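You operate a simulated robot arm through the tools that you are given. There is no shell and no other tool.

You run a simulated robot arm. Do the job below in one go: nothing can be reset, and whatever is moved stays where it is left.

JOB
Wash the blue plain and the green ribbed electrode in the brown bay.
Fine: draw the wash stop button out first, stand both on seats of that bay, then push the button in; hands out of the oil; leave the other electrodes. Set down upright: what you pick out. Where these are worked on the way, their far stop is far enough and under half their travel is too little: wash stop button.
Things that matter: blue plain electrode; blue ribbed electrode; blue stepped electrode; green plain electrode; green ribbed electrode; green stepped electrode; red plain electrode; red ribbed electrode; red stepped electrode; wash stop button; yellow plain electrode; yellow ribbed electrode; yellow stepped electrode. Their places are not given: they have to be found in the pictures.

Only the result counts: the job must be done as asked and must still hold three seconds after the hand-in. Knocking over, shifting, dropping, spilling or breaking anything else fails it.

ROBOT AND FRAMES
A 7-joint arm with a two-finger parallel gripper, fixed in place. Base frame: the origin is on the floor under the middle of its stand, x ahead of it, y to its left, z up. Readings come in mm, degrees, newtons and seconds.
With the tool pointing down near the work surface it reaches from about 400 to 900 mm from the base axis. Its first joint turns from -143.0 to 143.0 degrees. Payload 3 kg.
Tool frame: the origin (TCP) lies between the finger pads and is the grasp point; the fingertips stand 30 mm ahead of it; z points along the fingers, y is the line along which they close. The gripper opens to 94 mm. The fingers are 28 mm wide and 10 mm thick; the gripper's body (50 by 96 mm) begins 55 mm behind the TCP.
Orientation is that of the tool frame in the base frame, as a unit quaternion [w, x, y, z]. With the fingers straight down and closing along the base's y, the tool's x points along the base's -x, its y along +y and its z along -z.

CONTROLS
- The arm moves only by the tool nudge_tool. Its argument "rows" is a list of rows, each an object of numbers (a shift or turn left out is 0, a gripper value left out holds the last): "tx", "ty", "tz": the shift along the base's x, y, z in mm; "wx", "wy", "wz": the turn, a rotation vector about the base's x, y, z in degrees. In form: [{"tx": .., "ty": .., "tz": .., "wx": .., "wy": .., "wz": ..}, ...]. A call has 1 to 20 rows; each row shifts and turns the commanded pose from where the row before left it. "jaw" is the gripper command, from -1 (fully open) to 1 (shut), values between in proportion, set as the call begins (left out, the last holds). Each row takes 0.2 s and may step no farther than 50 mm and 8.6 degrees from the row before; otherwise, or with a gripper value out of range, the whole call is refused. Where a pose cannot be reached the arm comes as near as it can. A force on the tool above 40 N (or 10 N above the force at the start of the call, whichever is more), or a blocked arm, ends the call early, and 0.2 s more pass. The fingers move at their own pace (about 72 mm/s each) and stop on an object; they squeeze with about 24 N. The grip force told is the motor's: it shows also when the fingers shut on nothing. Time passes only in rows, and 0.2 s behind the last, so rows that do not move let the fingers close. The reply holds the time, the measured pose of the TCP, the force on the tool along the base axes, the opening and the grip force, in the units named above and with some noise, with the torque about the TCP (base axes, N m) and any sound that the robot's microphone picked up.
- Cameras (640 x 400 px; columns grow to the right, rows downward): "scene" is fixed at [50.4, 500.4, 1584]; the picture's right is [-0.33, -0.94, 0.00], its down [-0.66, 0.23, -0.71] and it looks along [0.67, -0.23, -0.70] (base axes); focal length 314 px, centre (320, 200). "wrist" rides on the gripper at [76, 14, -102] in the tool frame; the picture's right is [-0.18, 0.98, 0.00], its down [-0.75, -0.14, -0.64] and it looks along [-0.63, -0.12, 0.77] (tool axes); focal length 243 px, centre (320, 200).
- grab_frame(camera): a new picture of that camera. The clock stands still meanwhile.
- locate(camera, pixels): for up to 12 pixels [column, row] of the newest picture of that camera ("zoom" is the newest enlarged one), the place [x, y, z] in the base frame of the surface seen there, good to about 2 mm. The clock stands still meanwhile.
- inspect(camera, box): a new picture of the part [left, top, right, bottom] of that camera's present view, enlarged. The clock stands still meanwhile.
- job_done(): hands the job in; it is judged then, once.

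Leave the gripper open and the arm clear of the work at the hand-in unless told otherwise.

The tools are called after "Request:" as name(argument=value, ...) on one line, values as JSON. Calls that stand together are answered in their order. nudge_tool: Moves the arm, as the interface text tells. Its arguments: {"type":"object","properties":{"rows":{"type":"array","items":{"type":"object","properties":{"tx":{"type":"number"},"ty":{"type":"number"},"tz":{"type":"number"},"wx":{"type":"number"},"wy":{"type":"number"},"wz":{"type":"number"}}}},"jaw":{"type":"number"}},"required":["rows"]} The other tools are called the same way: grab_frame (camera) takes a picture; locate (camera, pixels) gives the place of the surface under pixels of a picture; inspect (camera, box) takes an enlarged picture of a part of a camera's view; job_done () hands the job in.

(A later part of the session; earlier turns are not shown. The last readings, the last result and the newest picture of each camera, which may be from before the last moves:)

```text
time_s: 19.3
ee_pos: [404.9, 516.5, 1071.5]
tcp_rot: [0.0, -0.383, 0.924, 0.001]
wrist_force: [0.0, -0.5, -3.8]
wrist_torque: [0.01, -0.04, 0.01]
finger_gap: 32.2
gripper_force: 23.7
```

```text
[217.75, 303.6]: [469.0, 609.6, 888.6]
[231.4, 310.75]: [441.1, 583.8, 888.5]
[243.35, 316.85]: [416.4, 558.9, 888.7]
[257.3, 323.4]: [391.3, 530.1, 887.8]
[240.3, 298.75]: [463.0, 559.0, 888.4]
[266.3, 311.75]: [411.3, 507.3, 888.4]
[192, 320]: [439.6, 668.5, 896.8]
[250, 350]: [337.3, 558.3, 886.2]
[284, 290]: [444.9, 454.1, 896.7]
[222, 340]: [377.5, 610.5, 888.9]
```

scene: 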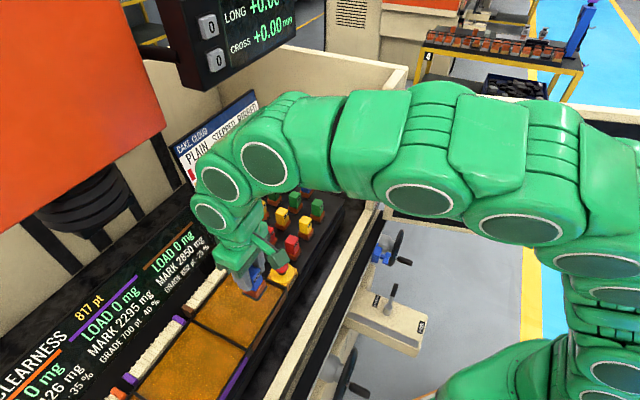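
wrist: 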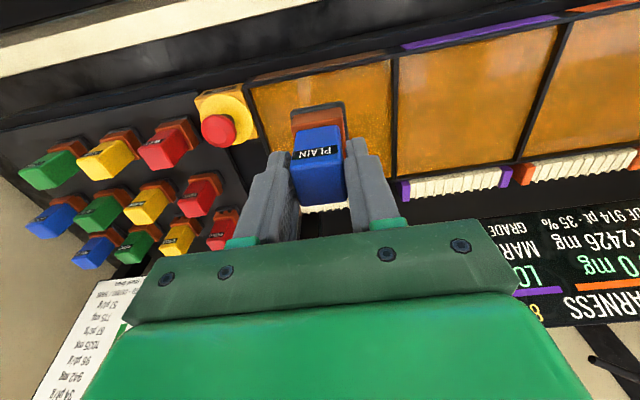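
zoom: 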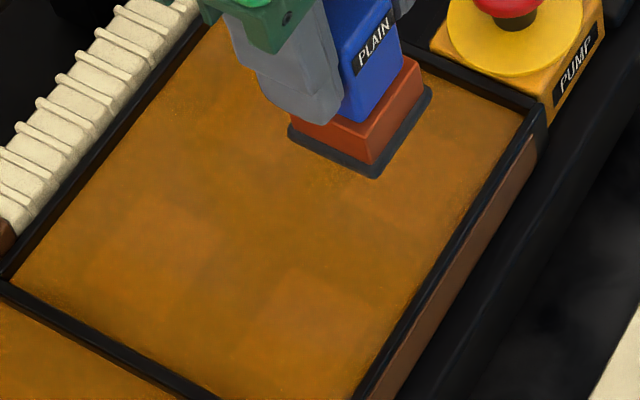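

Seats (corrected for ~15 mm oil depth): S4≈(398,560), S2≈(447,507), S1≈(499,560), S3≈(450,612), each about 38 mm square. I'll use the two robot-side seats, S4 for blue plain and S2 for green ribbed. Moving over S4 and lowering to just above the oil.

Request:
nudge_tool(rows=[{"tx": -2, "ty": 15}, {"tx": -2, "ty": 15}, {"tx": -2, "ty": 15.2}, {"tz": -20}, {"tz": -20}, {"tz": -20}, {"tz": -20}, {"tz": -15}, {}, {}])

Request:
inspect(camera="wrist", box=[220, 40, 420, 200])

Request:
inspect(camera="scene", box=[180, 260, 308, 340])

Request:
grab_frame(camera="scene")

```text
time_s: 21.5
ee_pos: [399.8, 560.4, 973.6]
tcp_rot: [0.0, -0.383, 0.924, 0.001]
wrist_force: [-0.8, -0.9, -2.8]
wrist_torque: [0.01, 0.02, 0.0]
finger_gap: 32.1
gripper_force: 24.1
```

```text
2.50 times, centred on (320, 120) of wrist
```

zoom: 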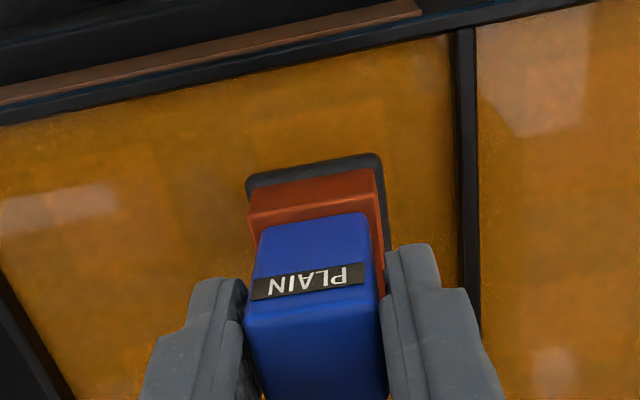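

```text
5.00 times, centred on (244, 300) of scene
```

zoom: 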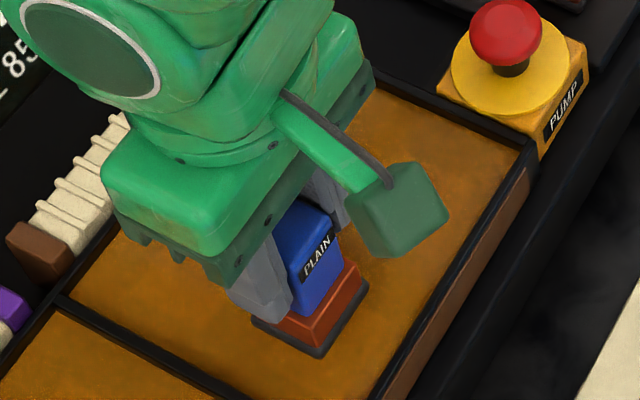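

```text
taken
```

scene: 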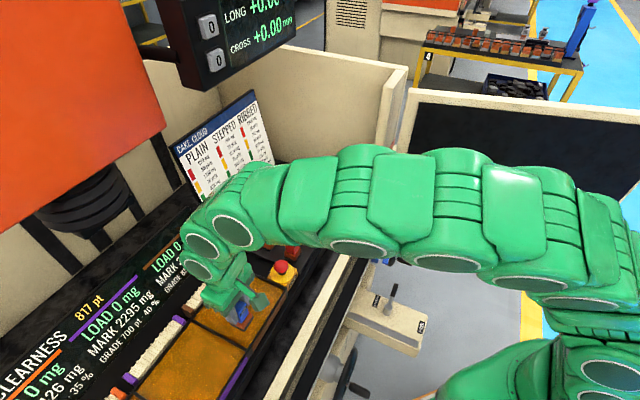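

I'd like to see the S4 patch edge from the wrist camera just ahead of the electrode's foot. Zooming.

Request:
inspect(camera="wrist", box=[272, 60, 368, 120])

Request:
inspect(camera="wrist", box=[220, 60, 316, 120])

```text
6.67 times, centred on (320, 90) of wrist
```

zoom: 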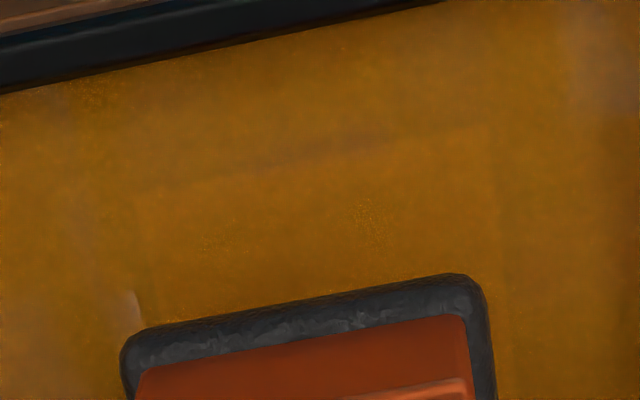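

```text
6.67 times, centred on (268, 90) of wrist
```

zoom: 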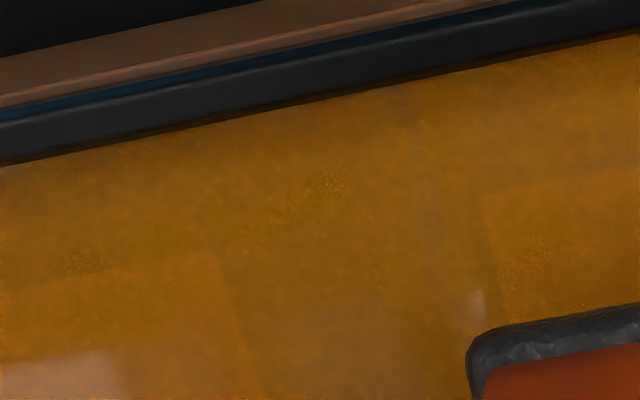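

The S4 patch's near corners appear in the wrist view at about (292.3,88.5) and (345.5,78.8), and S2's near-right corner at about (253.8,96.7). I'll take a fresh wrist picture and locate them to triangulate the seat depth.

Request:
grab_frame(camera="wrist")

Request:
locate(camera="wrist", pixels=[[292.3, 88.5], [345.5, 78.75], [253.8, 96.7], [294, 106], [347, 100], [292, 112], [345, 97], [388, 75], [400, 54], [370, 62], [240, 88], [340, 110]])

```text
taken
```

wrist: 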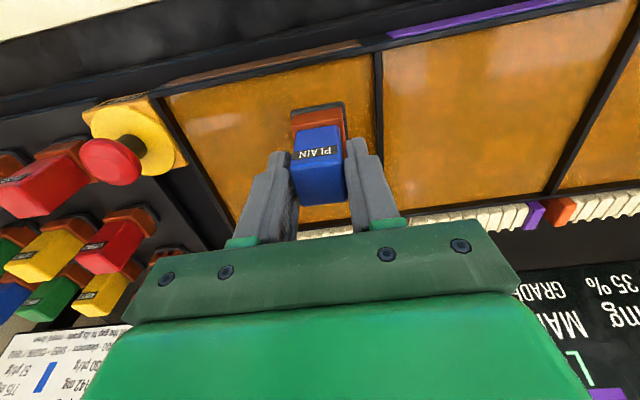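

```text
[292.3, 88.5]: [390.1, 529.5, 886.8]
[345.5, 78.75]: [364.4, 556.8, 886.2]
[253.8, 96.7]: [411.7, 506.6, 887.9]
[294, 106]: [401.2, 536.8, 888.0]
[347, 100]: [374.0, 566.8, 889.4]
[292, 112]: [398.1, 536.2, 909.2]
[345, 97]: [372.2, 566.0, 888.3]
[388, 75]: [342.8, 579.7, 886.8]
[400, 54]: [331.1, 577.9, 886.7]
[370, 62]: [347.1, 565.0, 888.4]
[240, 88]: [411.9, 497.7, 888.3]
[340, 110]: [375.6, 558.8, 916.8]
```

Both views agree within ~1–2 mm; by bay symmetry S4's centre is about (395.5, 559). I'll shift slightly and lower in small steps into the oil, watching the force for contact.

Request:
nudge_tool(rows=[{"tx": -2.6, "ty": -0.6, "tz": -4}, {"tz": -4}, {"tz": -4}, {"tz": -3}, {"tz": -2}, {}])

```text
time_s: 22.9
ee_pos: [396.2, 558.8, 959.4]
tcp_rot: [-0.001, -0.383, 0.924, 0.001]
wrist_force: [0.0, -0.3, -4.1]
wrist_torque: [-0.03, -0.02, 0.01]
finger_gap: 32.2
gripper_force: 23.7
```

No contact yet. Continuing down in 1.5 mm steps.

Request:
nudge_tool(rows=[{"tz": -1.5}, {"tz": -1.5}, {"tz": -1}, {}])

Request:
nudge_tool(rows=[{"tz": -1}, {"tz": -1}, {"tz": -1}, {}])

```text
time_s: 23.9
ee_pos: [396.4, 559.2, 953.9]
tcp_rot: [-0.001, -0.383, 0.924, 0.0]
wrist_force: [0.3, -0.5, -4.9]
wrist_torque: [-0.03, -0.02, -0.01]
finger_gap: 32.5
gripper_force: 24.1
```

```text
time_s: 24.9
ee_pos: [396.7, 559.2, 951.8]
tcp_rot: [-0.001, -0.383, 0.924, 0.0]
wrist_force: [-0.7, 0.2, -2.6]
wrist_torque: [0.0, 0.02, 0.02]
finger_gap: 32.1
gripper_force: 23.6
```

Request:
nudge_tool(rows=[{"tz": -1}, {"tz": -1}, {"tz": -1}, {}])

Request:
nudge_tool(rows=[{"tz": -1}, {"tz": -1}, {"tz": -1}, {}])

```text
time_s: 25.9
ee_pos: [395.6, 559.3, 948.8]
tcp_rot: [0.0, -0.383, 0.924, 0.0]
wrist_force: [0.3, -0.4, -3.4]
wrist_torque: [0.0, 0.0, -0.03]
finger_gap: 32.5
gripper_force: 23.5
```

```text
time_s: 26.9
ee_pos: [396.5, 558.1, 945.4]
tcp_rot: [0.0, -0.383, 0.924, 0.001]
wrist_force: [-2.3, 1.7, 6.8]
wrist_torque: [-0.06, 0.08, 0.02]
finger_gap: 32.4
gripper_force: 24.0
```

Contact: force changed from −4 to +7 N at TCP z≈945.5, so the seat is at z≈872, as in the rack. Let me look before releasing.

Request:
inspect(camera="wrist", box=[240, 60, 400, 180])

Request:
inspect(camera="scene", box=[200, 290, 280, 340])

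```text
3.33 times, centred on (320, 120) of wrist
```

zoom: 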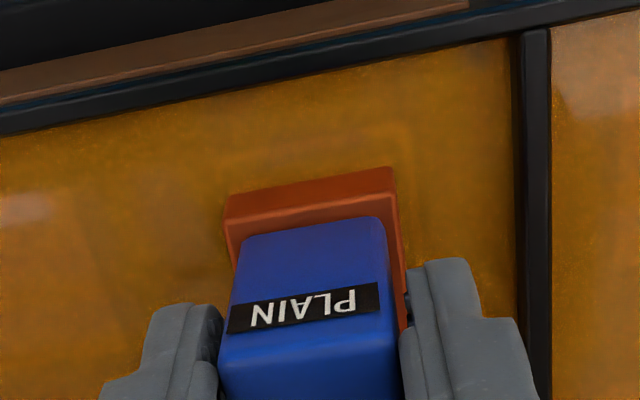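

```text
8.00 times, centred on (240, 315) of scene
```

zoom: 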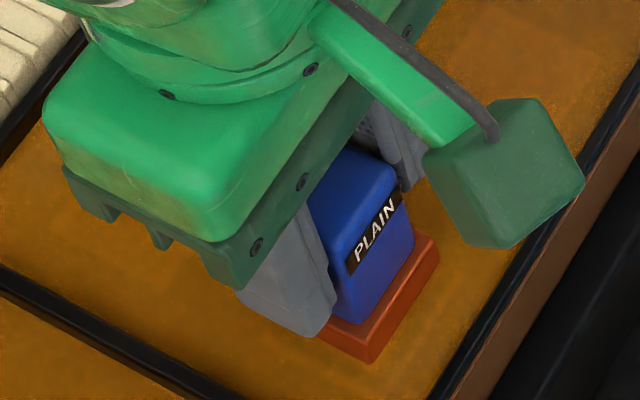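

Request:
inspect(camera="wrist", box=[272, 70, 368, 130])

```text
6.67 times, centred on (320, 100) of wrist
```

zoom: 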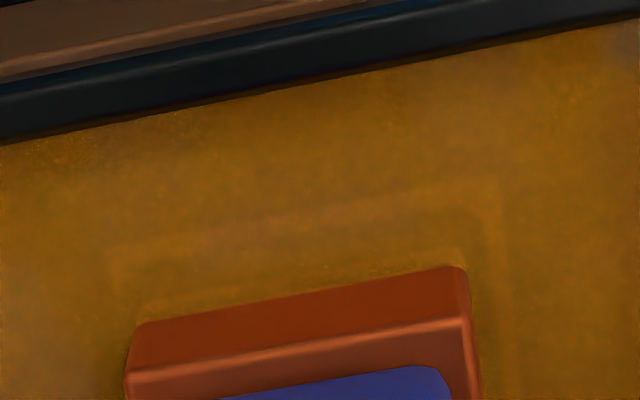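

The seat's margin shows as a thin lighter frame around the submerged foot, so the electrode is well centred. Releasing gently.

Request:
nudge_tool(rows=[{}, {}, {}], jaw=-0.19)

Request:
inspect(camera="wrist", box=[240, 60, 400, 180])

```text
time_s: 27.7
ee_pos: [395.5, 559.2, 945.6]
tcp_rot: [-0.001, -0.383, 0.924, 0.0]
wrist_force: [-0.3, -0.5, -0.3]
wrist_torque: [-0.01, 0.0, 0.01]
finger_gap: 56.0
gripper_force: 0.1
```

```text
3.33 times, centred on (320, 120) of wrist
```

zoom: 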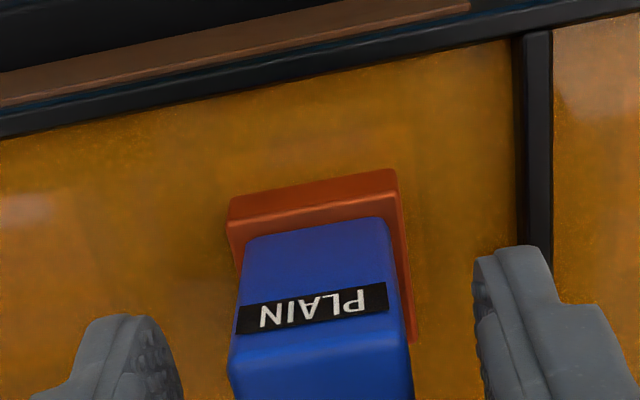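

Blue plain stands free. Rising straight up, then I'll check arm clearance relative to the DRO box before crossing to the green ribbed one.

Request:
nudge_tool(rows=[{"tz": 10}, {"tz": 20}, {"tz": 30}, {"tz": 30}, {"tz": 25}, {}])

Request:
grab_frame(camera="scene")

Request:
locate(camera="scene", pixels=[[260, 40], [285, 25], [250, 72], [215, 82], [290, 5], [245, 185], [290, 165], [340, 165], [215, 230], [385, 160], [190, 80], [270, 60]])

```text
time_s: 29.1
ee_pos: [395.9, 560.0, 1058.6]
tcp_rot: [-0.001, -0.382, 0.924, 0.001]
wrist_force: [0.5, -0.3, -0.3]
wrist_torque: [0.0, 0.02, 0.0]
finger_gap: 55.7
gripper_force: 0.1
```

```text
taken
```

scene: 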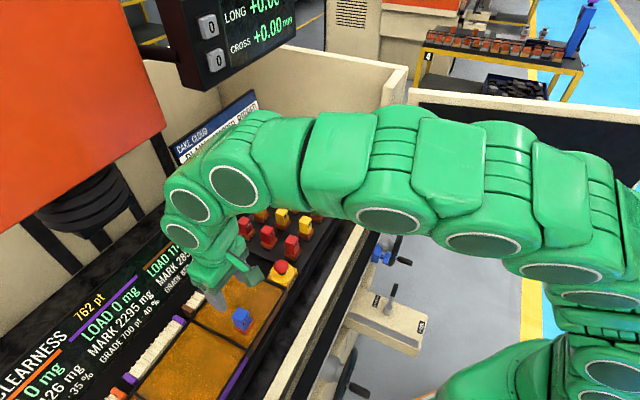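

```text
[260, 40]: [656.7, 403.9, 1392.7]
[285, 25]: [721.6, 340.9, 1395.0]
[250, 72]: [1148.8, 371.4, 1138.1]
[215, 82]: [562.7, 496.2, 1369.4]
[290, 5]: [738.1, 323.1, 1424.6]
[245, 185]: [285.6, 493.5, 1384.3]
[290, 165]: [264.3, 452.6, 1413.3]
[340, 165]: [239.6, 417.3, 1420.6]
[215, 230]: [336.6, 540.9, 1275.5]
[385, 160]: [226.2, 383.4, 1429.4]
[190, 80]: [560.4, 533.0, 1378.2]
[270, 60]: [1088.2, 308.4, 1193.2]
```

The DRO box runs along x+y≈1060 with its underside at z≈1365, so I need to keep the arm low when reaching in to the green ribbed electrode. I'll cross at z≈1015 on the robot side first, to about (650,330), then look.

Request:
nudge_tool(rows=[{"tx": 15, "ty": -15}, {"tx": 29, "ty": -29}, {"tx": 29, "ty": -29}, {"tx": 29, "ty": -29}, {"tx": 29, "ty": -29}, {"tx": 29, "ty": -29, "tz": -10}, {"tx": 29, "ty": -29, "tz": -15}, {"tx": 29, "ty": -20, "tz": -10}, {"tx": 29, "ty": -10, "tz": -10}, {"tx": 10, "ty": -10}, {}, {}])

Request:
grab_frame(camera="scene")

Request:
grab_frame(camera="wrist")

```text
time_s: 31.7
ee_pos: [653.5, 330.7, 1015.3]
tcp_rot: [0.0, -0.383, 0.924, 0.001]
wrist_force: [0.1, 0.5, -0.1]
wrist_torque: [-0.01, 0.03, -0.02]
finger_gap: 55.8
gripper_force: 0.1
```

```text
taken
```

scene: 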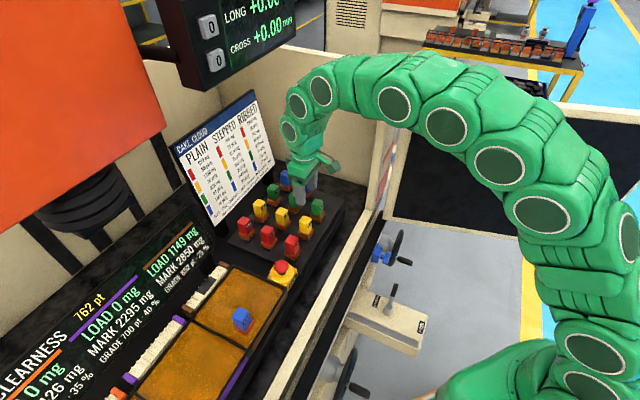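

```text
taken
```

wrist: 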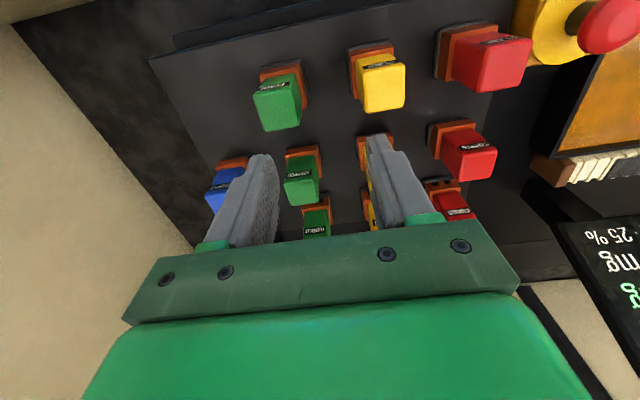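

The display now shows LOAD 1149 mg for the brown bay, so the blue plain is registered there. Checking the arm's top height near the DRO and reading the rack positions.

Request:
locate(camera="scene", pixels=[[300, 85], [318, 70], [340, 58], [290, 115], [370, 55], [295, 20], [292, 40], [272, 187], [287, 175]])

Request:
inspect(camera="scene", box=[255, 160, 335, 210])

Request:
inspect(camera="wrist", box=[240, 130, 400, 240])

```text
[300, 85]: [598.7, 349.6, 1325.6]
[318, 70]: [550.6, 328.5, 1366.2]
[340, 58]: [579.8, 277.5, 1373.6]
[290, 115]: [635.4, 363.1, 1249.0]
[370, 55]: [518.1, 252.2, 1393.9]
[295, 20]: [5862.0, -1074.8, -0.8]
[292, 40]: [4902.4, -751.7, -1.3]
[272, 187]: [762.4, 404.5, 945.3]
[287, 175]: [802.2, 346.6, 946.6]
```

```text
8.00 times, centred on (295, 185) of scene
```

zoom: 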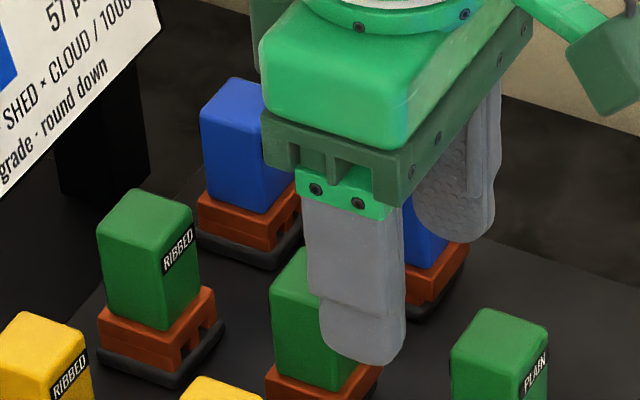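

```text
3.64 times, centred on (320, 185) of wrist
```

zoom: 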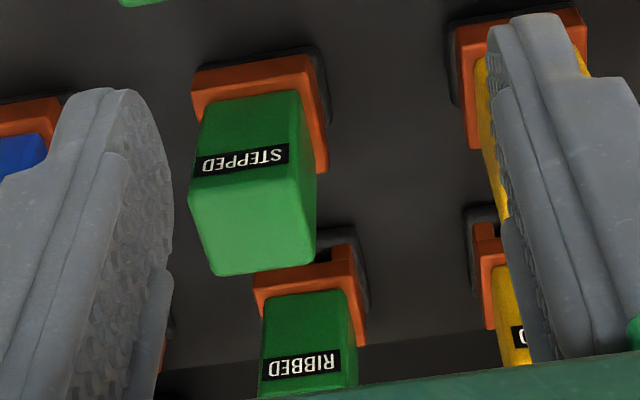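

The arm's top is about 310–350 mm above the TCP behind the wrist, so I'll travel low (z≈992, tips 15 mm above the electrode tops). First I'll check the DRO's lower edge more closely.

Request:
inspect(camera="scene", box=[190, 20, 318, 100])

```text
5.00 times, centred on (254, 60) of scene
```

zoom: 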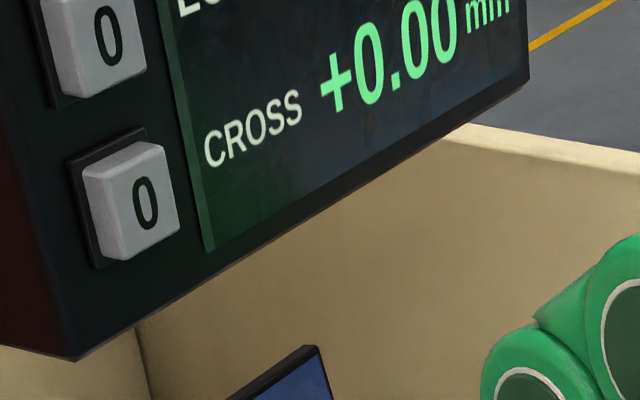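

Request:
locate(camera="zoom", pixels=[[78, 355], [200, 285], [300, 222], [420, 150], [525, 80], [20, 340], [60, 345], [520, 88], [500, 360], [560, 330], [610, 270], [625, 245]])

```text
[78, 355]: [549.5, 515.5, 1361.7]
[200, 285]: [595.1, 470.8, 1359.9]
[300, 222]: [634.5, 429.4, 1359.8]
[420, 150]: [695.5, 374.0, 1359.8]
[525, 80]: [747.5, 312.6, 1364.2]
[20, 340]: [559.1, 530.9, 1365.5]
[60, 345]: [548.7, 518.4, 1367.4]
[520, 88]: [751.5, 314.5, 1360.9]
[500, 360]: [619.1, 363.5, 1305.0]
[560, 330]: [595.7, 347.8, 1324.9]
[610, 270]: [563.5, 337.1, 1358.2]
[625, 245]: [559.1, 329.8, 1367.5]
```

The DRO underside is at z≈1360. Proceeding low toward the green ribbed electrode: to about (715,370) at z≈992.

Request:
nudge_tool(rows=[{"tz": -12}, {"tz": -11}, {"tx": 15, "ty": 10}, {"tx": 15, "ty": 10}, {"tx": 15, "ty": 10}, {"tx": 15, "ty": 9}, {}])

Request:
grab_frame(camera="wrist")

Request:
grab_frame(camera="scene")

```text
time_s: 33.3
ee_pos: [715.2, 369.1, 993.2]
tcp_rot: [-0.001, -0.383, 0.924, 0.001]
wrist_force: [-0.1, 0.1, 0.0]
wrist_torque: [0.02, -0.02, 0.01]
finger_gap: 55.9
gripper_force: 0.1
```

```text
taken
```

wrist: 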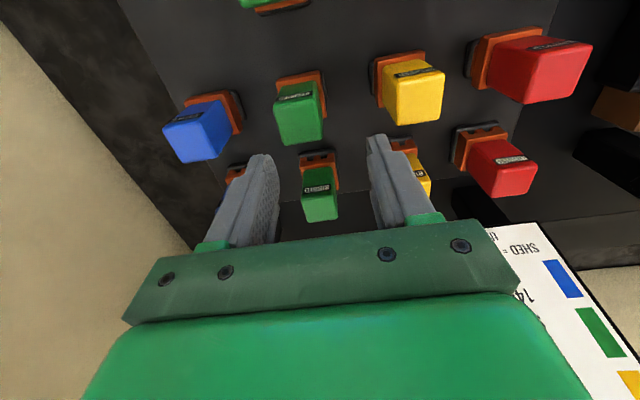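

```text
taken
```

scene: 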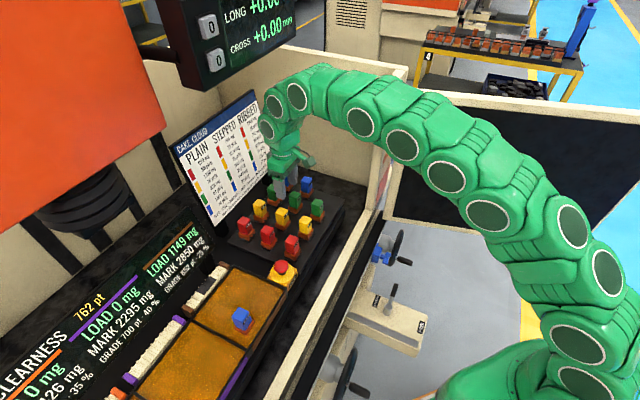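

The green ribbed electrode is at about (320,195) between the fingers in the wrist view. Zooming on it and checking arm heights near the DRO.

Request:
locate(camera="scene", pixels=[[275, 92], [290, 76], [310, 70], [330, 66], [268, 115], [350, 70]])

Request:
inspect(camera="wrist", box=[260, 140, 388, 230])

```text
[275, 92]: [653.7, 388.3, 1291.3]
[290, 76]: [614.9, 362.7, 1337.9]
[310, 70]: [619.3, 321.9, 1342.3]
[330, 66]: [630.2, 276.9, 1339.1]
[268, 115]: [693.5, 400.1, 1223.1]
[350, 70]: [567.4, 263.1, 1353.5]
```

```text
4.44 times, centred on (324, 185) of wrist
```

zoom: 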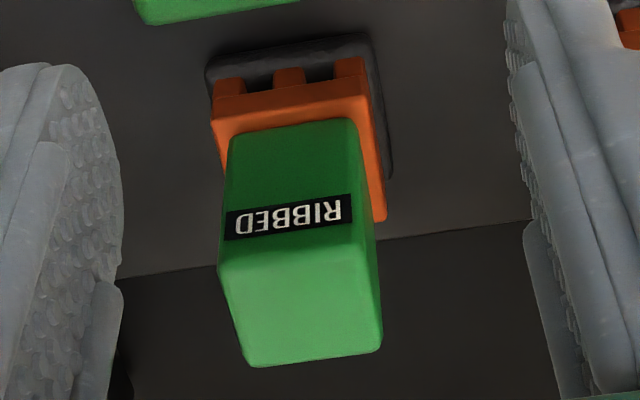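

The arm passes close under the DRO edge at this height (about 20 mm margin), so I'll stay low going in and plan to lean the hand back when lifting out. Locating the green ribbed top corners.

Request:
locate(camera="zoom", pixels=[[230, 264], [356, 246], [375, 340], [252, 358], [303, 300], [225, 150], [352, 122], [380, 215], [215, 75], [370, 45], [80, 200], [520, 150]])

```text
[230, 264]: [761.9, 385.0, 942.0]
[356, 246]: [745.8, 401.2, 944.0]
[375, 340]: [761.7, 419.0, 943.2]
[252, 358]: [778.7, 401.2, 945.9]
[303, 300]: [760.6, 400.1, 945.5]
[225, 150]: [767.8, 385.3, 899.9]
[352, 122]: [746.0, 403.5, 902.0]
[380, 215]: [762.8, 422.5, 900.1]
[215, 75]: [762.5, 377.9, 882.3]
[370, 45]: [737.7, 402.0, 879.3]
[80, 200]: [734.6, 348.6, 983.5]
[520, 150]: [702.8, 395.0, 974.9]
```

Green ribbed top centre: (762.0, 401.6). I'll align with its row, then move in along the row direction while lowering slightly; the fingers run in the lanes between rows.

Request:
nudge_tool(rows=[{"tx": 8.5, "ty": -8.5}, {"tx": 13.6, "ty": 13.6, "tz": -3}, {"tx": 13.6, "ty": 13.6, "tz": -4}, {"tx": 13.6, "ty": 13.7, "tz": -5}, {}, {}])

Request:
grab_frame(camera="scene")

Request:
inspect(camera="wrist", box=[210, 80, 430, 220])

```text
time_s: 34.7
ee_pos: [763.8, 402.8, 980.9]
tcp_rot: [0.0, -0.383, 0.924, 0.0]
wrist_force: [-0.5, 1.1, -0.5]
wrist_torque: [0.0, 0.0, -0.01]
finger_gap: 55.9
gripper_force: 0.1
```

```text
taken
```

scene: 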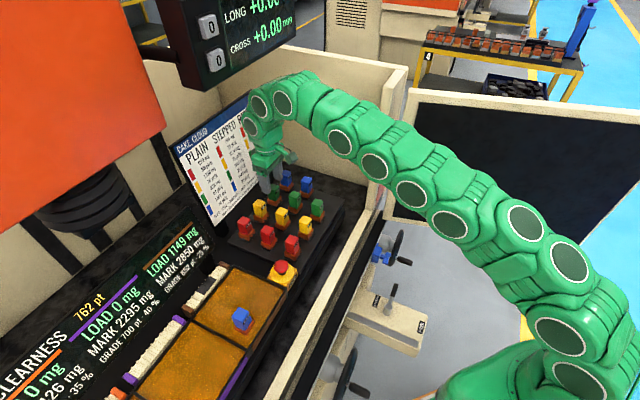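

```text
2.86 times, centred on (320, 150) of wrist
```

zoom: 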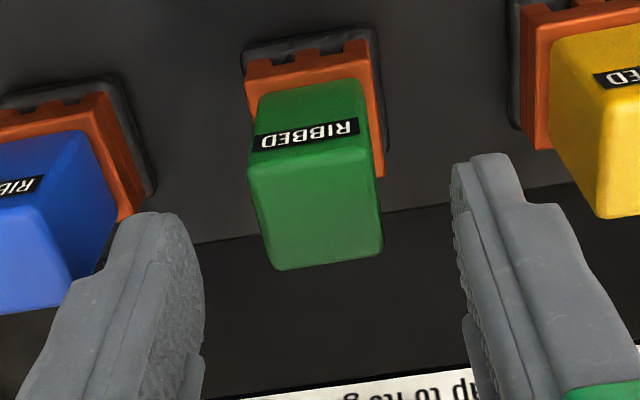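

Nicely straddled. Checking arm heights near the DRO, and the block's top again from here.

Request:
locate(camera="scene", pixels=[[255, 92], [268, 80], [285, 74], [305, 74], [248, 115], [320, 85], [300, 70]])

Request:
locate(camera="zoom", pixels=[[252, 178], [366, 160], [378, 248], [275, 264], [315, 210], [185, 260], [462, 200], [150, 235], [490, 170]])

```text
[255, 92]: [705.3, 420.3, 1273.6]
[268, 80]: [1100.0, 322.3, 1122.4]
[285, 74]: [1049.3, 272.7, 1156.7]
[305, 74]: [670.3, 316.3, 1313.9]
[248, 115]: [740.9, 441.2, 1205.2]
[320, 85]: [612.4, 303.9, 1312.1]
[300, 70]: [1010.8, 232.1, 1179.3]
```

```text
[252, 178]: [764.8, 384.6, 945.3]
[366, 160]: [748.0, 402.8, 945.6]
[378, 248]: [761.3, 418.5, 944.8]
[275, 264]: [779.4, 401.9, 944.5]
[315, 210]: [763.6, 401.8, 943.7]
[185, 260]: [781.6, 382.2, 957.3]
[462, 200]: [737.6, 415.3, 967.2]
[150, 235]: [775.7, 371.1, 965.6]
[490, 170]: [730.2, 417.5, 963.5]
```

Request:
inspect(camera="scene", box=[230, 55, 342, 125])

```text
5.71 times, centred on (286, 90) of scene
```

zoom: 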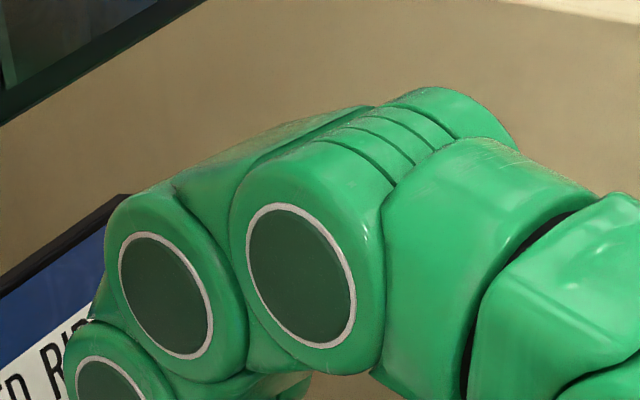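

Request:
locate(camera="zoom", pixels=[[130, 205], [165, 190], [200, 180], [250, 140], [300, 130], [360, 112], [290, 160], [330, 170], [430, 92], [490, 120], [450, 150], [390, 115]])

```text
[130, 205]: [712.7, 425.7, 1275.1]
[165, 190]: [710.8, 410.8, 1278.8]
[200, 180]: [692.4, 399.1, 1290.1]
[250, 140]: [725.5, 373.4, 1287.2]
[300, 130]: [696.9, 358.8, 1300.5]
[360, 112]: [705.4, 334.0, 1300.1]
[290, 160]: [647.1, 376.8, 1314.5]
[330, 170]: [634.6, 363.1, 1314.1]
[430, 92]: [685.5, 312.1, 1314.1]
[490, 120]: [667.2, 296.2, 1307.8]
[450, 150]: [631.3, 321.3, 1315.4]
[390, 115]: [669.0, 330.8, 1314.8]
```

At TCP z 980 the arm top near the DRO edge is ~1300 (limit 1360). Fine. Descending to z≈947 and gripping.

Request:
nudge_tool(rows=[{"tx": 0.6, "ty": 0.3, "tz": -13}, {"tz": -12}, {"tz": -8}, {}])

Request:
nudge_tool(rows=[{}, {}, {}], jaw=1)

Request:
inspect(camera="wrist", box=[210, 80, 430, 220])

```text
time_s: 35.7
ee_pos: [763.0, 402.2, 947.7]
tcp_rot: [0.0, -0.382, 0.924, 0.002]
wrist_force: [-0.6, 0.1, 0.3]
wrist_torque: [0.0, -0.02, -0.01]
finger_gap: 55.5
gripper_force: 0.0
```

```text
time_s: 36.5
ee_pos: [762.8, 403.2, 948.8]
tcp_rot: [-0.001, -0.383, 0.924, 0.001]
wrist_force: [0.3, 0.0, 0.7]
wrist_torque: [0.06, 0.0, 0.03]
finger_gap: 32.4
gripper_force: 24.1
```

```text
2.86 times, centred on (320, 150) of wrist
```

zoom: 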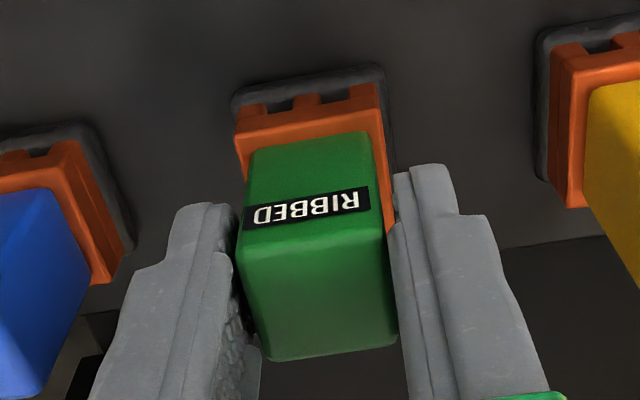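

Gripped at 32.4 mm. Lifting, and leaning the hand 8° back toward the robot (foot swings toward the chart) once the foot is clear of the plate, to gain clearance below the DRO.

Request:
nudge_tool(rows=[{"tz": 3}, {"tz": 5}, {"tz": 8}, {"tz": 8}, {"tz": 8}, {}])

Request:
inspect(camera="scene", box=[230, 110, 342, 210])

```text
time_s: 37.9
ee_pos: [764.6, 401.3, 979.8]
tcp_rot: [0.0, -0.382, 0.924, 0.0]
wrist_force: [1.1, 0.2, -3.8]
wrist_torque: [-0.03, -0.02, -0.01]
finger_gap: 32.2
gripper_force: 24.0
```

```text
4.00 times, centred on (286, 160) of scene
```

zoom: 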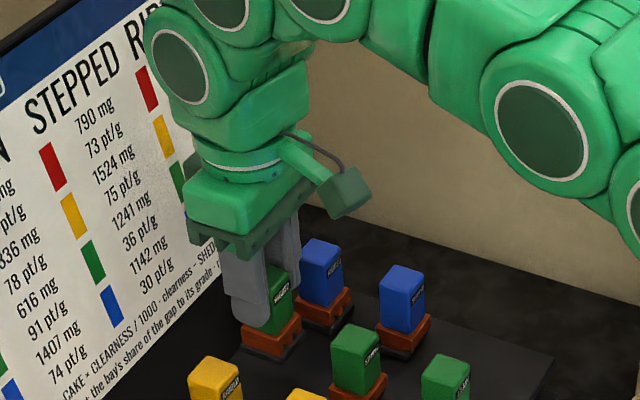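

Held securely (−3.8 N). Now leaning 8° and rising to z≈1031.

Request:
nudge_tool(rows=[{"tz": 5, "wx": 2.83, "wy": -2.83}, {"tz": 6, "wx": 2.83, "wy": -2.83}, {"tz": 10}, {"tz": 10}, {"tz": 10}, {"tz": 10}, {}])

Request:
grab_frame(camera="scene")

Request:
inspect(camera="scene", box=[230, 30, 342, 100])

```text
time_s: 39.5
ee_pos: [763.9, 401.6, 1029.9]
tcp_rot: [0.065, -0.381, 0.922, 0.028]
wrist_force: [1.4, 0.3, -3.9]
wrist_torque: [-0.03, -0.01, 0.01]
finger_gap: 32.5
gripper_force: 24.0
```

```text
taken
```

scene: 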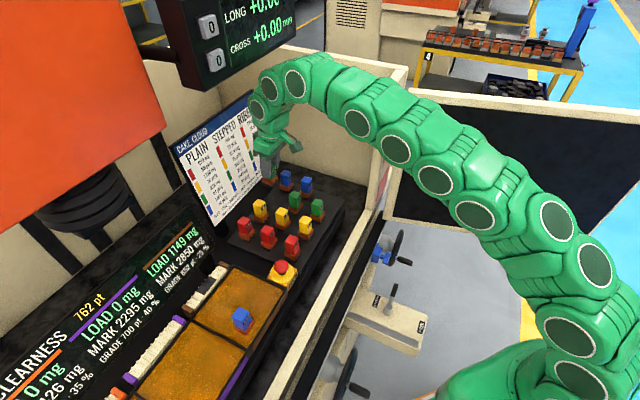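

```text
5.71 times, centred on (286, 65) of scene
```

zoom: 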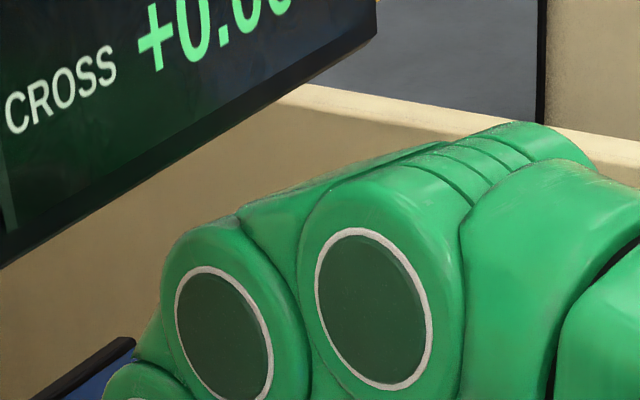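

Request:
locate(camera="zoom", pixels=[[200, 230], [240, 210], [290, 190], [340, 185], [400, 160], [440, 148], [510, 125], [580, 150]])

Request:
inspect(camera="scene", box=[240, 130, 336, 220])

```text
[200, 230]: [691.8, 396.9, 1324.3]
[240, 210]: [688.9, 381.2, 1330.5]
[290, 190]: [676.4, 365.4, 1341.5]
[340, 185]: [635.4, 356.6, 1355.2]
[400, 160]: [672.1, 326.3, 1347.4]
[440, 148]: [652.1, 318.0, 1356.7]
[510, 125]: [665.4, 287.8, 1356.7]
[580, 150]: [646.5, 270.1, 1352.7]
```

```text
4.44 times, centred on (288, 175) of scene
```

zoom: 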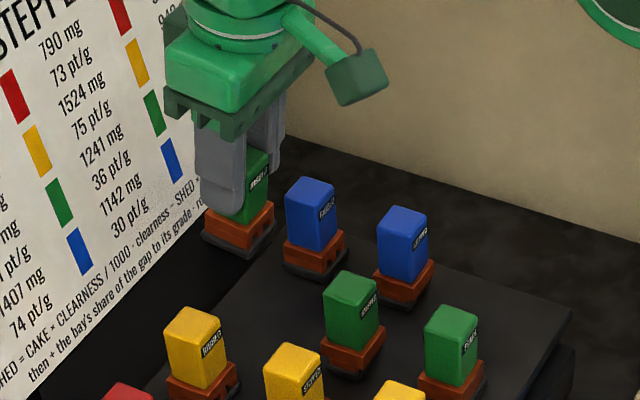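

Clearance to the DRO is about 25 mm. Rising 5 mm more and retreating along (−,−) over the green row, foot ~13 mm above the tops.

Request:
nudge_tool(rows=[{"tz": 5}, {"tx": -10, "ty": -10}, {"tx": -16, "ty": -16}, {"tx": -18, "ty": -18}, {"tx": -18, "ty": -18, "tz": 5}, {"tx": -18, "ty": -18, "tz": 5}, {"tx": -15, "ty": -15, "tz": 5}, {}])

Request:
grab_frame(camera="scene")

```text
time_s: 41.3
ee_pos: [668.1, 308.5, 1049.9]
tcp_rot: [0.065, -0.382, 0.921, 0.027]
wrist_force: [-0.7, -0.3, -3.6]
wrist_torque: [-0.05, 0.02, 0.01]
finger_gap: 32.5
gripper_force: 23.6
```

```text
taken
```

scene: 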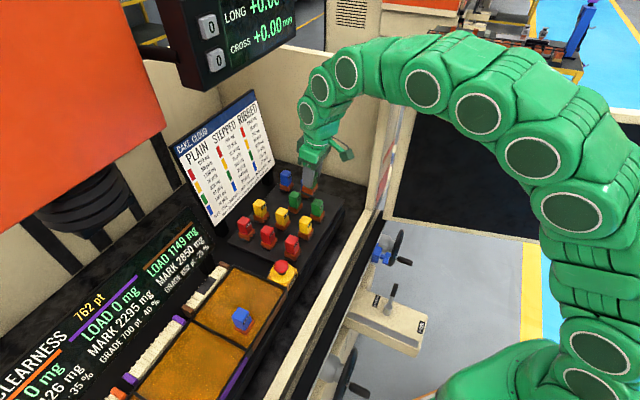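

Out from under the DRO. The bay is unobstructed in the scene view now, so I'll zoom on it to pin down seat S2 while I can, and check the blue plain electrode's stance.

Request:
inspect(camera="scene", box=[180, 255, 308, 335])

Request:
inspect(camera="scene", box=[242, 285, 290, 315])

```text
5.00 times, centred on (244, 295) of scene
```

zoom: 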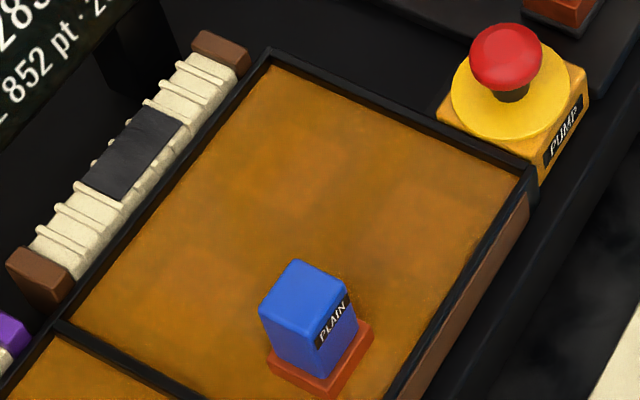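

```text
13.33 times, centred on (266, 300) of scene
```

zoom: 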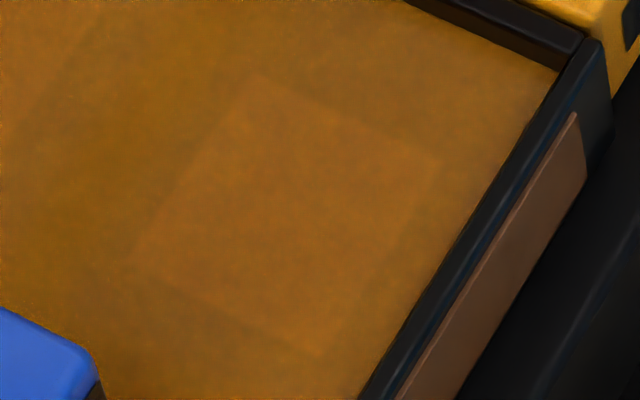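

The S2 seat's outline is clear here: corners ≈ (260,75), (437,165), (315,355), (135,262) in this zoom. Locating them.

Request:
locate(camera="zoom", pixels=[[260, 75], [437, 165], [315, 355], [135, 262], [287, 214], [100, 10], [60, 60], [0, 140]])

```text
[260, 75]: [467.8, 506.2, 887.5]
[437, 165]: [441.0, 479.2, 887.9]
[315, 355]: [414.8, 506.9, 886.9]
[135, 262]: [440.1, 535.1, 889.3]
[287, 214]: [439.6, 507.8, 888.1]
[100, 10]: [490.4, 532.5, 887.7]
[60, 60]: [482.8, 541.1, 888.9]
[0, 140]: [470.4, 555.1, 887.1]
```

S2's true centre ≈ (448.5, 507). Levelling the hand again, then carrying the green ribbed electrode to above S2.

Request:
nudge_tool(rows=[{"tz": 10, "wx": -2.83, "wy": 2.83}, {"tz": 10, "wx": -2.83, "wy": 2.83}, {"tx": -12, "ty": 11}, {"tx": -24, "ty": 22}, {"tx": -24, "ty": 22}, {"tx": -24, "ty": 22}, {"tx": -24, "ty": 22}, {"tx": -24, "ty": 22}, {"tx": -24, "ty": 22}, {"tx": -24, "ty": 22}, {"tx": -20, "ty": 18}, {"tx": -12, "ty": 11}, {"tx": -7.1, "ty": 6.1}, {}, {}])

Request:
grab_frame(camera="wrist")

Request:
grab_frame(camera="scene")

```text
time_s: 44.5
ee_pos: [448.7, 507.2, 1071.1]
tcp_rot: [0.0, -0.383, 0.924, 0.0]
wrist_force: [-0.2, 0.8, -3.1]
wrist_torque: [-0.01, 0.01, 0.0]
finger_gap: 32.3
gripper_force: 24.1
```

```text
taken
```

wrist: 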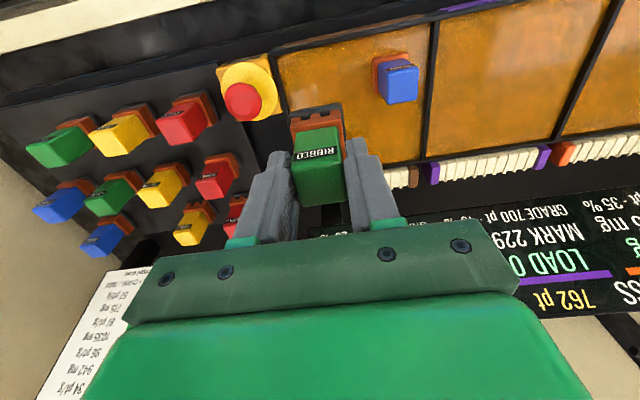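

```text
taken
```

scene: 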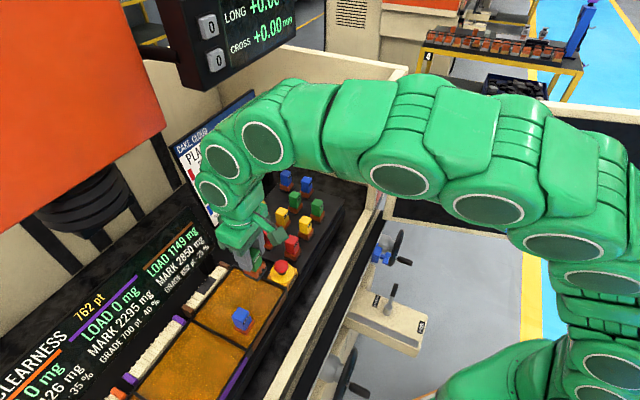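

Over S2 at (448.5,507). The hand is level. Lowering toward the oil, then in small steps.

Request:
nudge_tool(rows=[{"tz": -20}, {"tz": -20}, {"tz": -20}, {"tz": -20}, {"tz": -15}, {"tz": -5}, {}])

Request:
inspect(camera="wrist", box=[240, 50, 400, 190])

Request:
inspect(camera="wrist", box=[272, 60, 368, 120])

Request:
inspect(camera="scene", box=[210, 245, 322, 325])

```text
time_s: 46.1
ee_pos: [449.0, 507.5, 970.5]
tcp_rot: [0.0, -0.382, 0.924, 0.001]
wrist_force: [0.4, 0.0, -3.8]
wrist_torque: [0.0, 0.0, 0.01]
finger_gap: 32.4
gripper_force: 23.9
```

```text
2.86 times, centred on (320, 120) of wrist
```

zoom: 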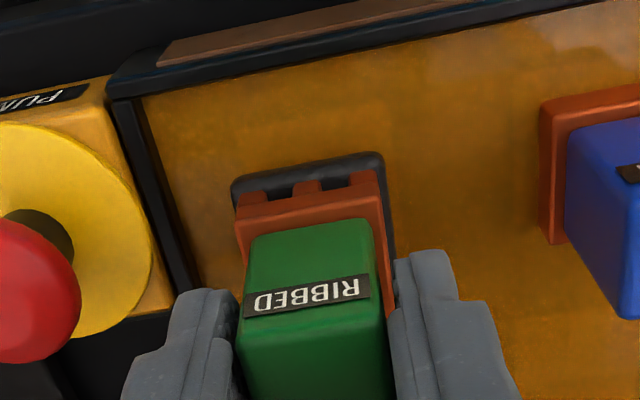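

```text
6.67 times, centred on (320, 90) of wrist
```

zoom: 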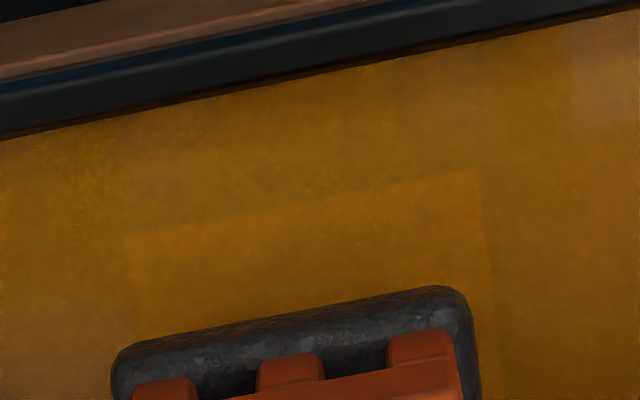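

```text
5.00 times, centred on (266, 285) of scene
```

zoom: 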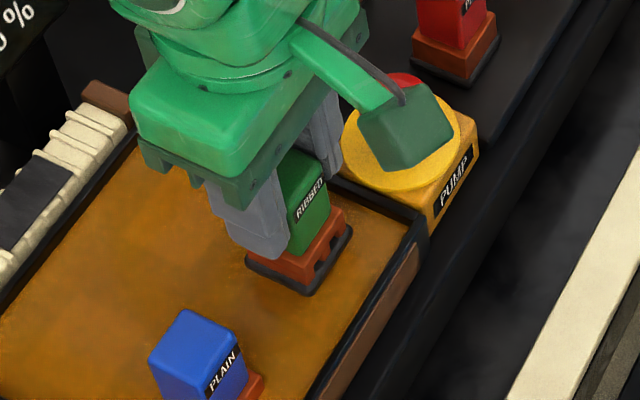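

The S2 outline lines up under the foot within ~1 mm. Lowering into the oil in small steps.

Request:
nudge_tool(rows=[{"tx": -0.8, "ty": 0.3, "tz": -4}, {"tz": -4}, {"tz": -4}, {"tz": -3}, {"tz": -3}, {"tz": -2}, {}])

Request:
nudge_tool(rows=[{"tz": -1}, {"tz": -1}, {"tz": -1}, {}])

```text
time_s: 47.7
ee_pos: [448.1, 508.1, 950.6]
tcp_rot: [-0.001, -0.383, 0.924, 0.001]
wrist_force: [-0.9, -0.6, -3.9]
wrist_torque: [-0.01, -0.01, -0.01]
finger_gap: 32.4
gripper_force: 24.6
```

```text
time_s: 48.7
ee_pos: [449.6, 507.8, 947.6]
tcp_rot: [0.0, -0.383, 0.924, 0.001]
wrist_force: [0.4, -6.1, 13.4]
wrist_torque: [-0.24, 0.19, 0.11]
finger_gap: 32.2
gripper_force: 24.1
```

Contact at TCP z≈947 with some torque. I'll look before releasing.

Request:
inspect(camera="wrist", box=[240, 60, 400, 180])

Request:
inspect(camera="wrist", box=[272, 70, 368, 130])

Request:
inspect(camera="scene", box=[220, 260, 300, 320])

```text
3.33 times, centred on (320, 120) of wrist
```

zoom: 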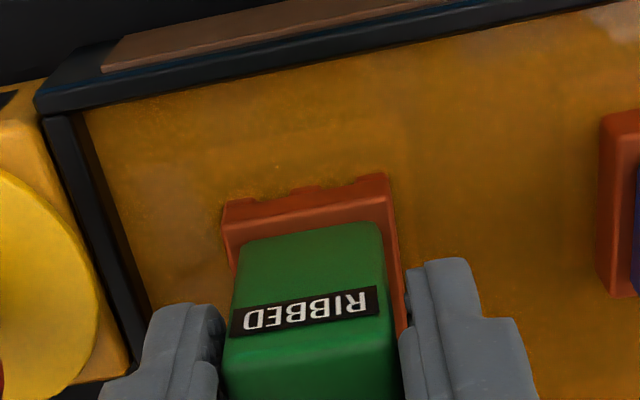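

```text
6.67 times, centred on (320, 100) of wrist
```

zoom: 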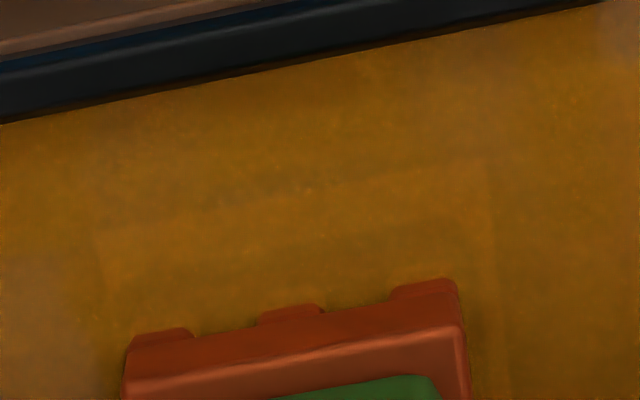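

```text
6.67 times, centred on (260, 290) of scene
```

zoom: 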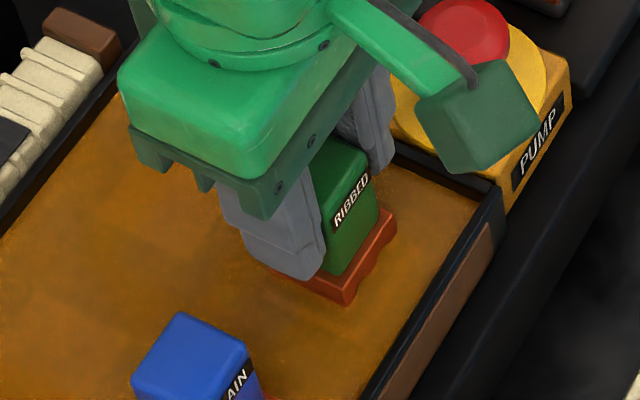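

The seat outline (~42 mm) compared with the foot shows the green electrode about 2.5 mm too far from the robot and 1.4 mm sideways. I'll lift 4 mm, shift by (−2.8, −0.8) and set it down again.

Request:
nudge_tool(rows=[{"tz": 2}, {"tz": 2}, {"tx": -1.4, "ty": -0.4}, {"tx": -1.4, "ty": -0.4}, {}])

Request:
nudge_tool(rows=[{"tz": -1}, {"tz": -1}, {"tz": -1}, {}])

```text
time_s: 49.9
ee_pos: [445.1, 507.2, 950.3]
tcp_rot: [0.0, -0.383, 0.924, 0.001]
wrist_force: [-0.1, -1.3, -3.0]
wrist_torque: [0.06, -0.02, 0.0]
finger_gap: 32.5
gripper_force: 23.5
```

```text
time_s: 50.9
ee_pos: [445.3, 505.6, 947.9]
tcp_rot: [-0.001, -0.383, 0.924, 0.0]
wrist_force: [-0.5, 0.7, -3.3]
wrist_torque: [0.02, -0.01, 0.01]
finger_gap: 32.6
gripper_force: 23.9
```

Request:
nudge_tool(rows=[{"tz": -0.7}, {"tz": -0.7}, {}])

Request:
inspect(camera="wrist", box=[272, 70, 368, 130])

```text
time_s: 51.7
ee_pos: [447.1, 506.5, 946.9]
tcp_rot: [0.001, -0.382, 0.924, 0.001]
wrist_force: [2.1, -5.4, 15.7]
wrist_torque: [0.06, -0.08, 0.05]
finger_gap: 32.5
gripper_force: 23.7
```

```text
6.67 times, centred on (320, 100) of wrist
```

zoom: 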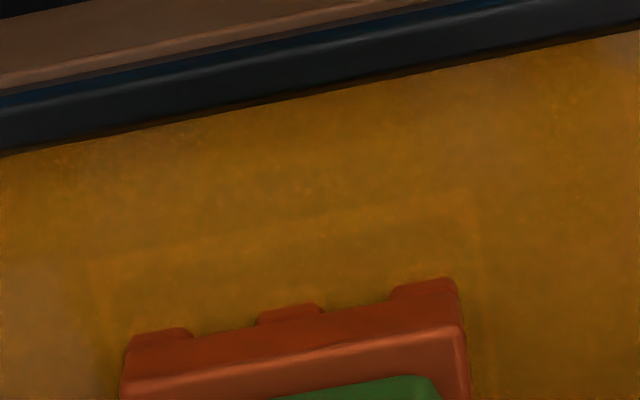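

Contact again, and the seat frame now surrounds the foot evenly. Releasing.

Request:
nudge_tool(rows=[{"tz": 0.7}, {}])

Request:
nudge_tool(rows=[{}, {}, {}], jaw=-0.15)

Request:
inspect(camera="wrist", box=[240, 60, 400, 180])

```text
time_s: 52.3
ee_pos: [445.6, 508.4, 947.5]
tcp_rot: [0.0, -0.384, 0.923, 0.001]
wrist_force: [2.7, 0.8, 6.0]
wrist_torque: [0.29, -0.21, -0.09]
finger_gap: 32.3
gripper_force: 23.9
```

```text
time_s: 53.1
ee_pos: [445.2, 507.7, 948.4]
tcp_rot: [-0.001, -0.383, 0.924, 0.0]
wrist_force: [0.0, 0.3, 1.7]
wrist_torque: [-0.01, -0.02, 0.04]
finger_gap: 53.8
gripper_force: 0.1
```

```text
3.33 times, centred on (320, 120) of wrist
```

zoom: 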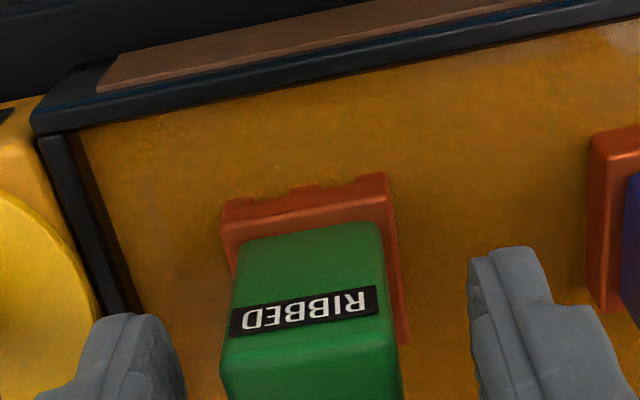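

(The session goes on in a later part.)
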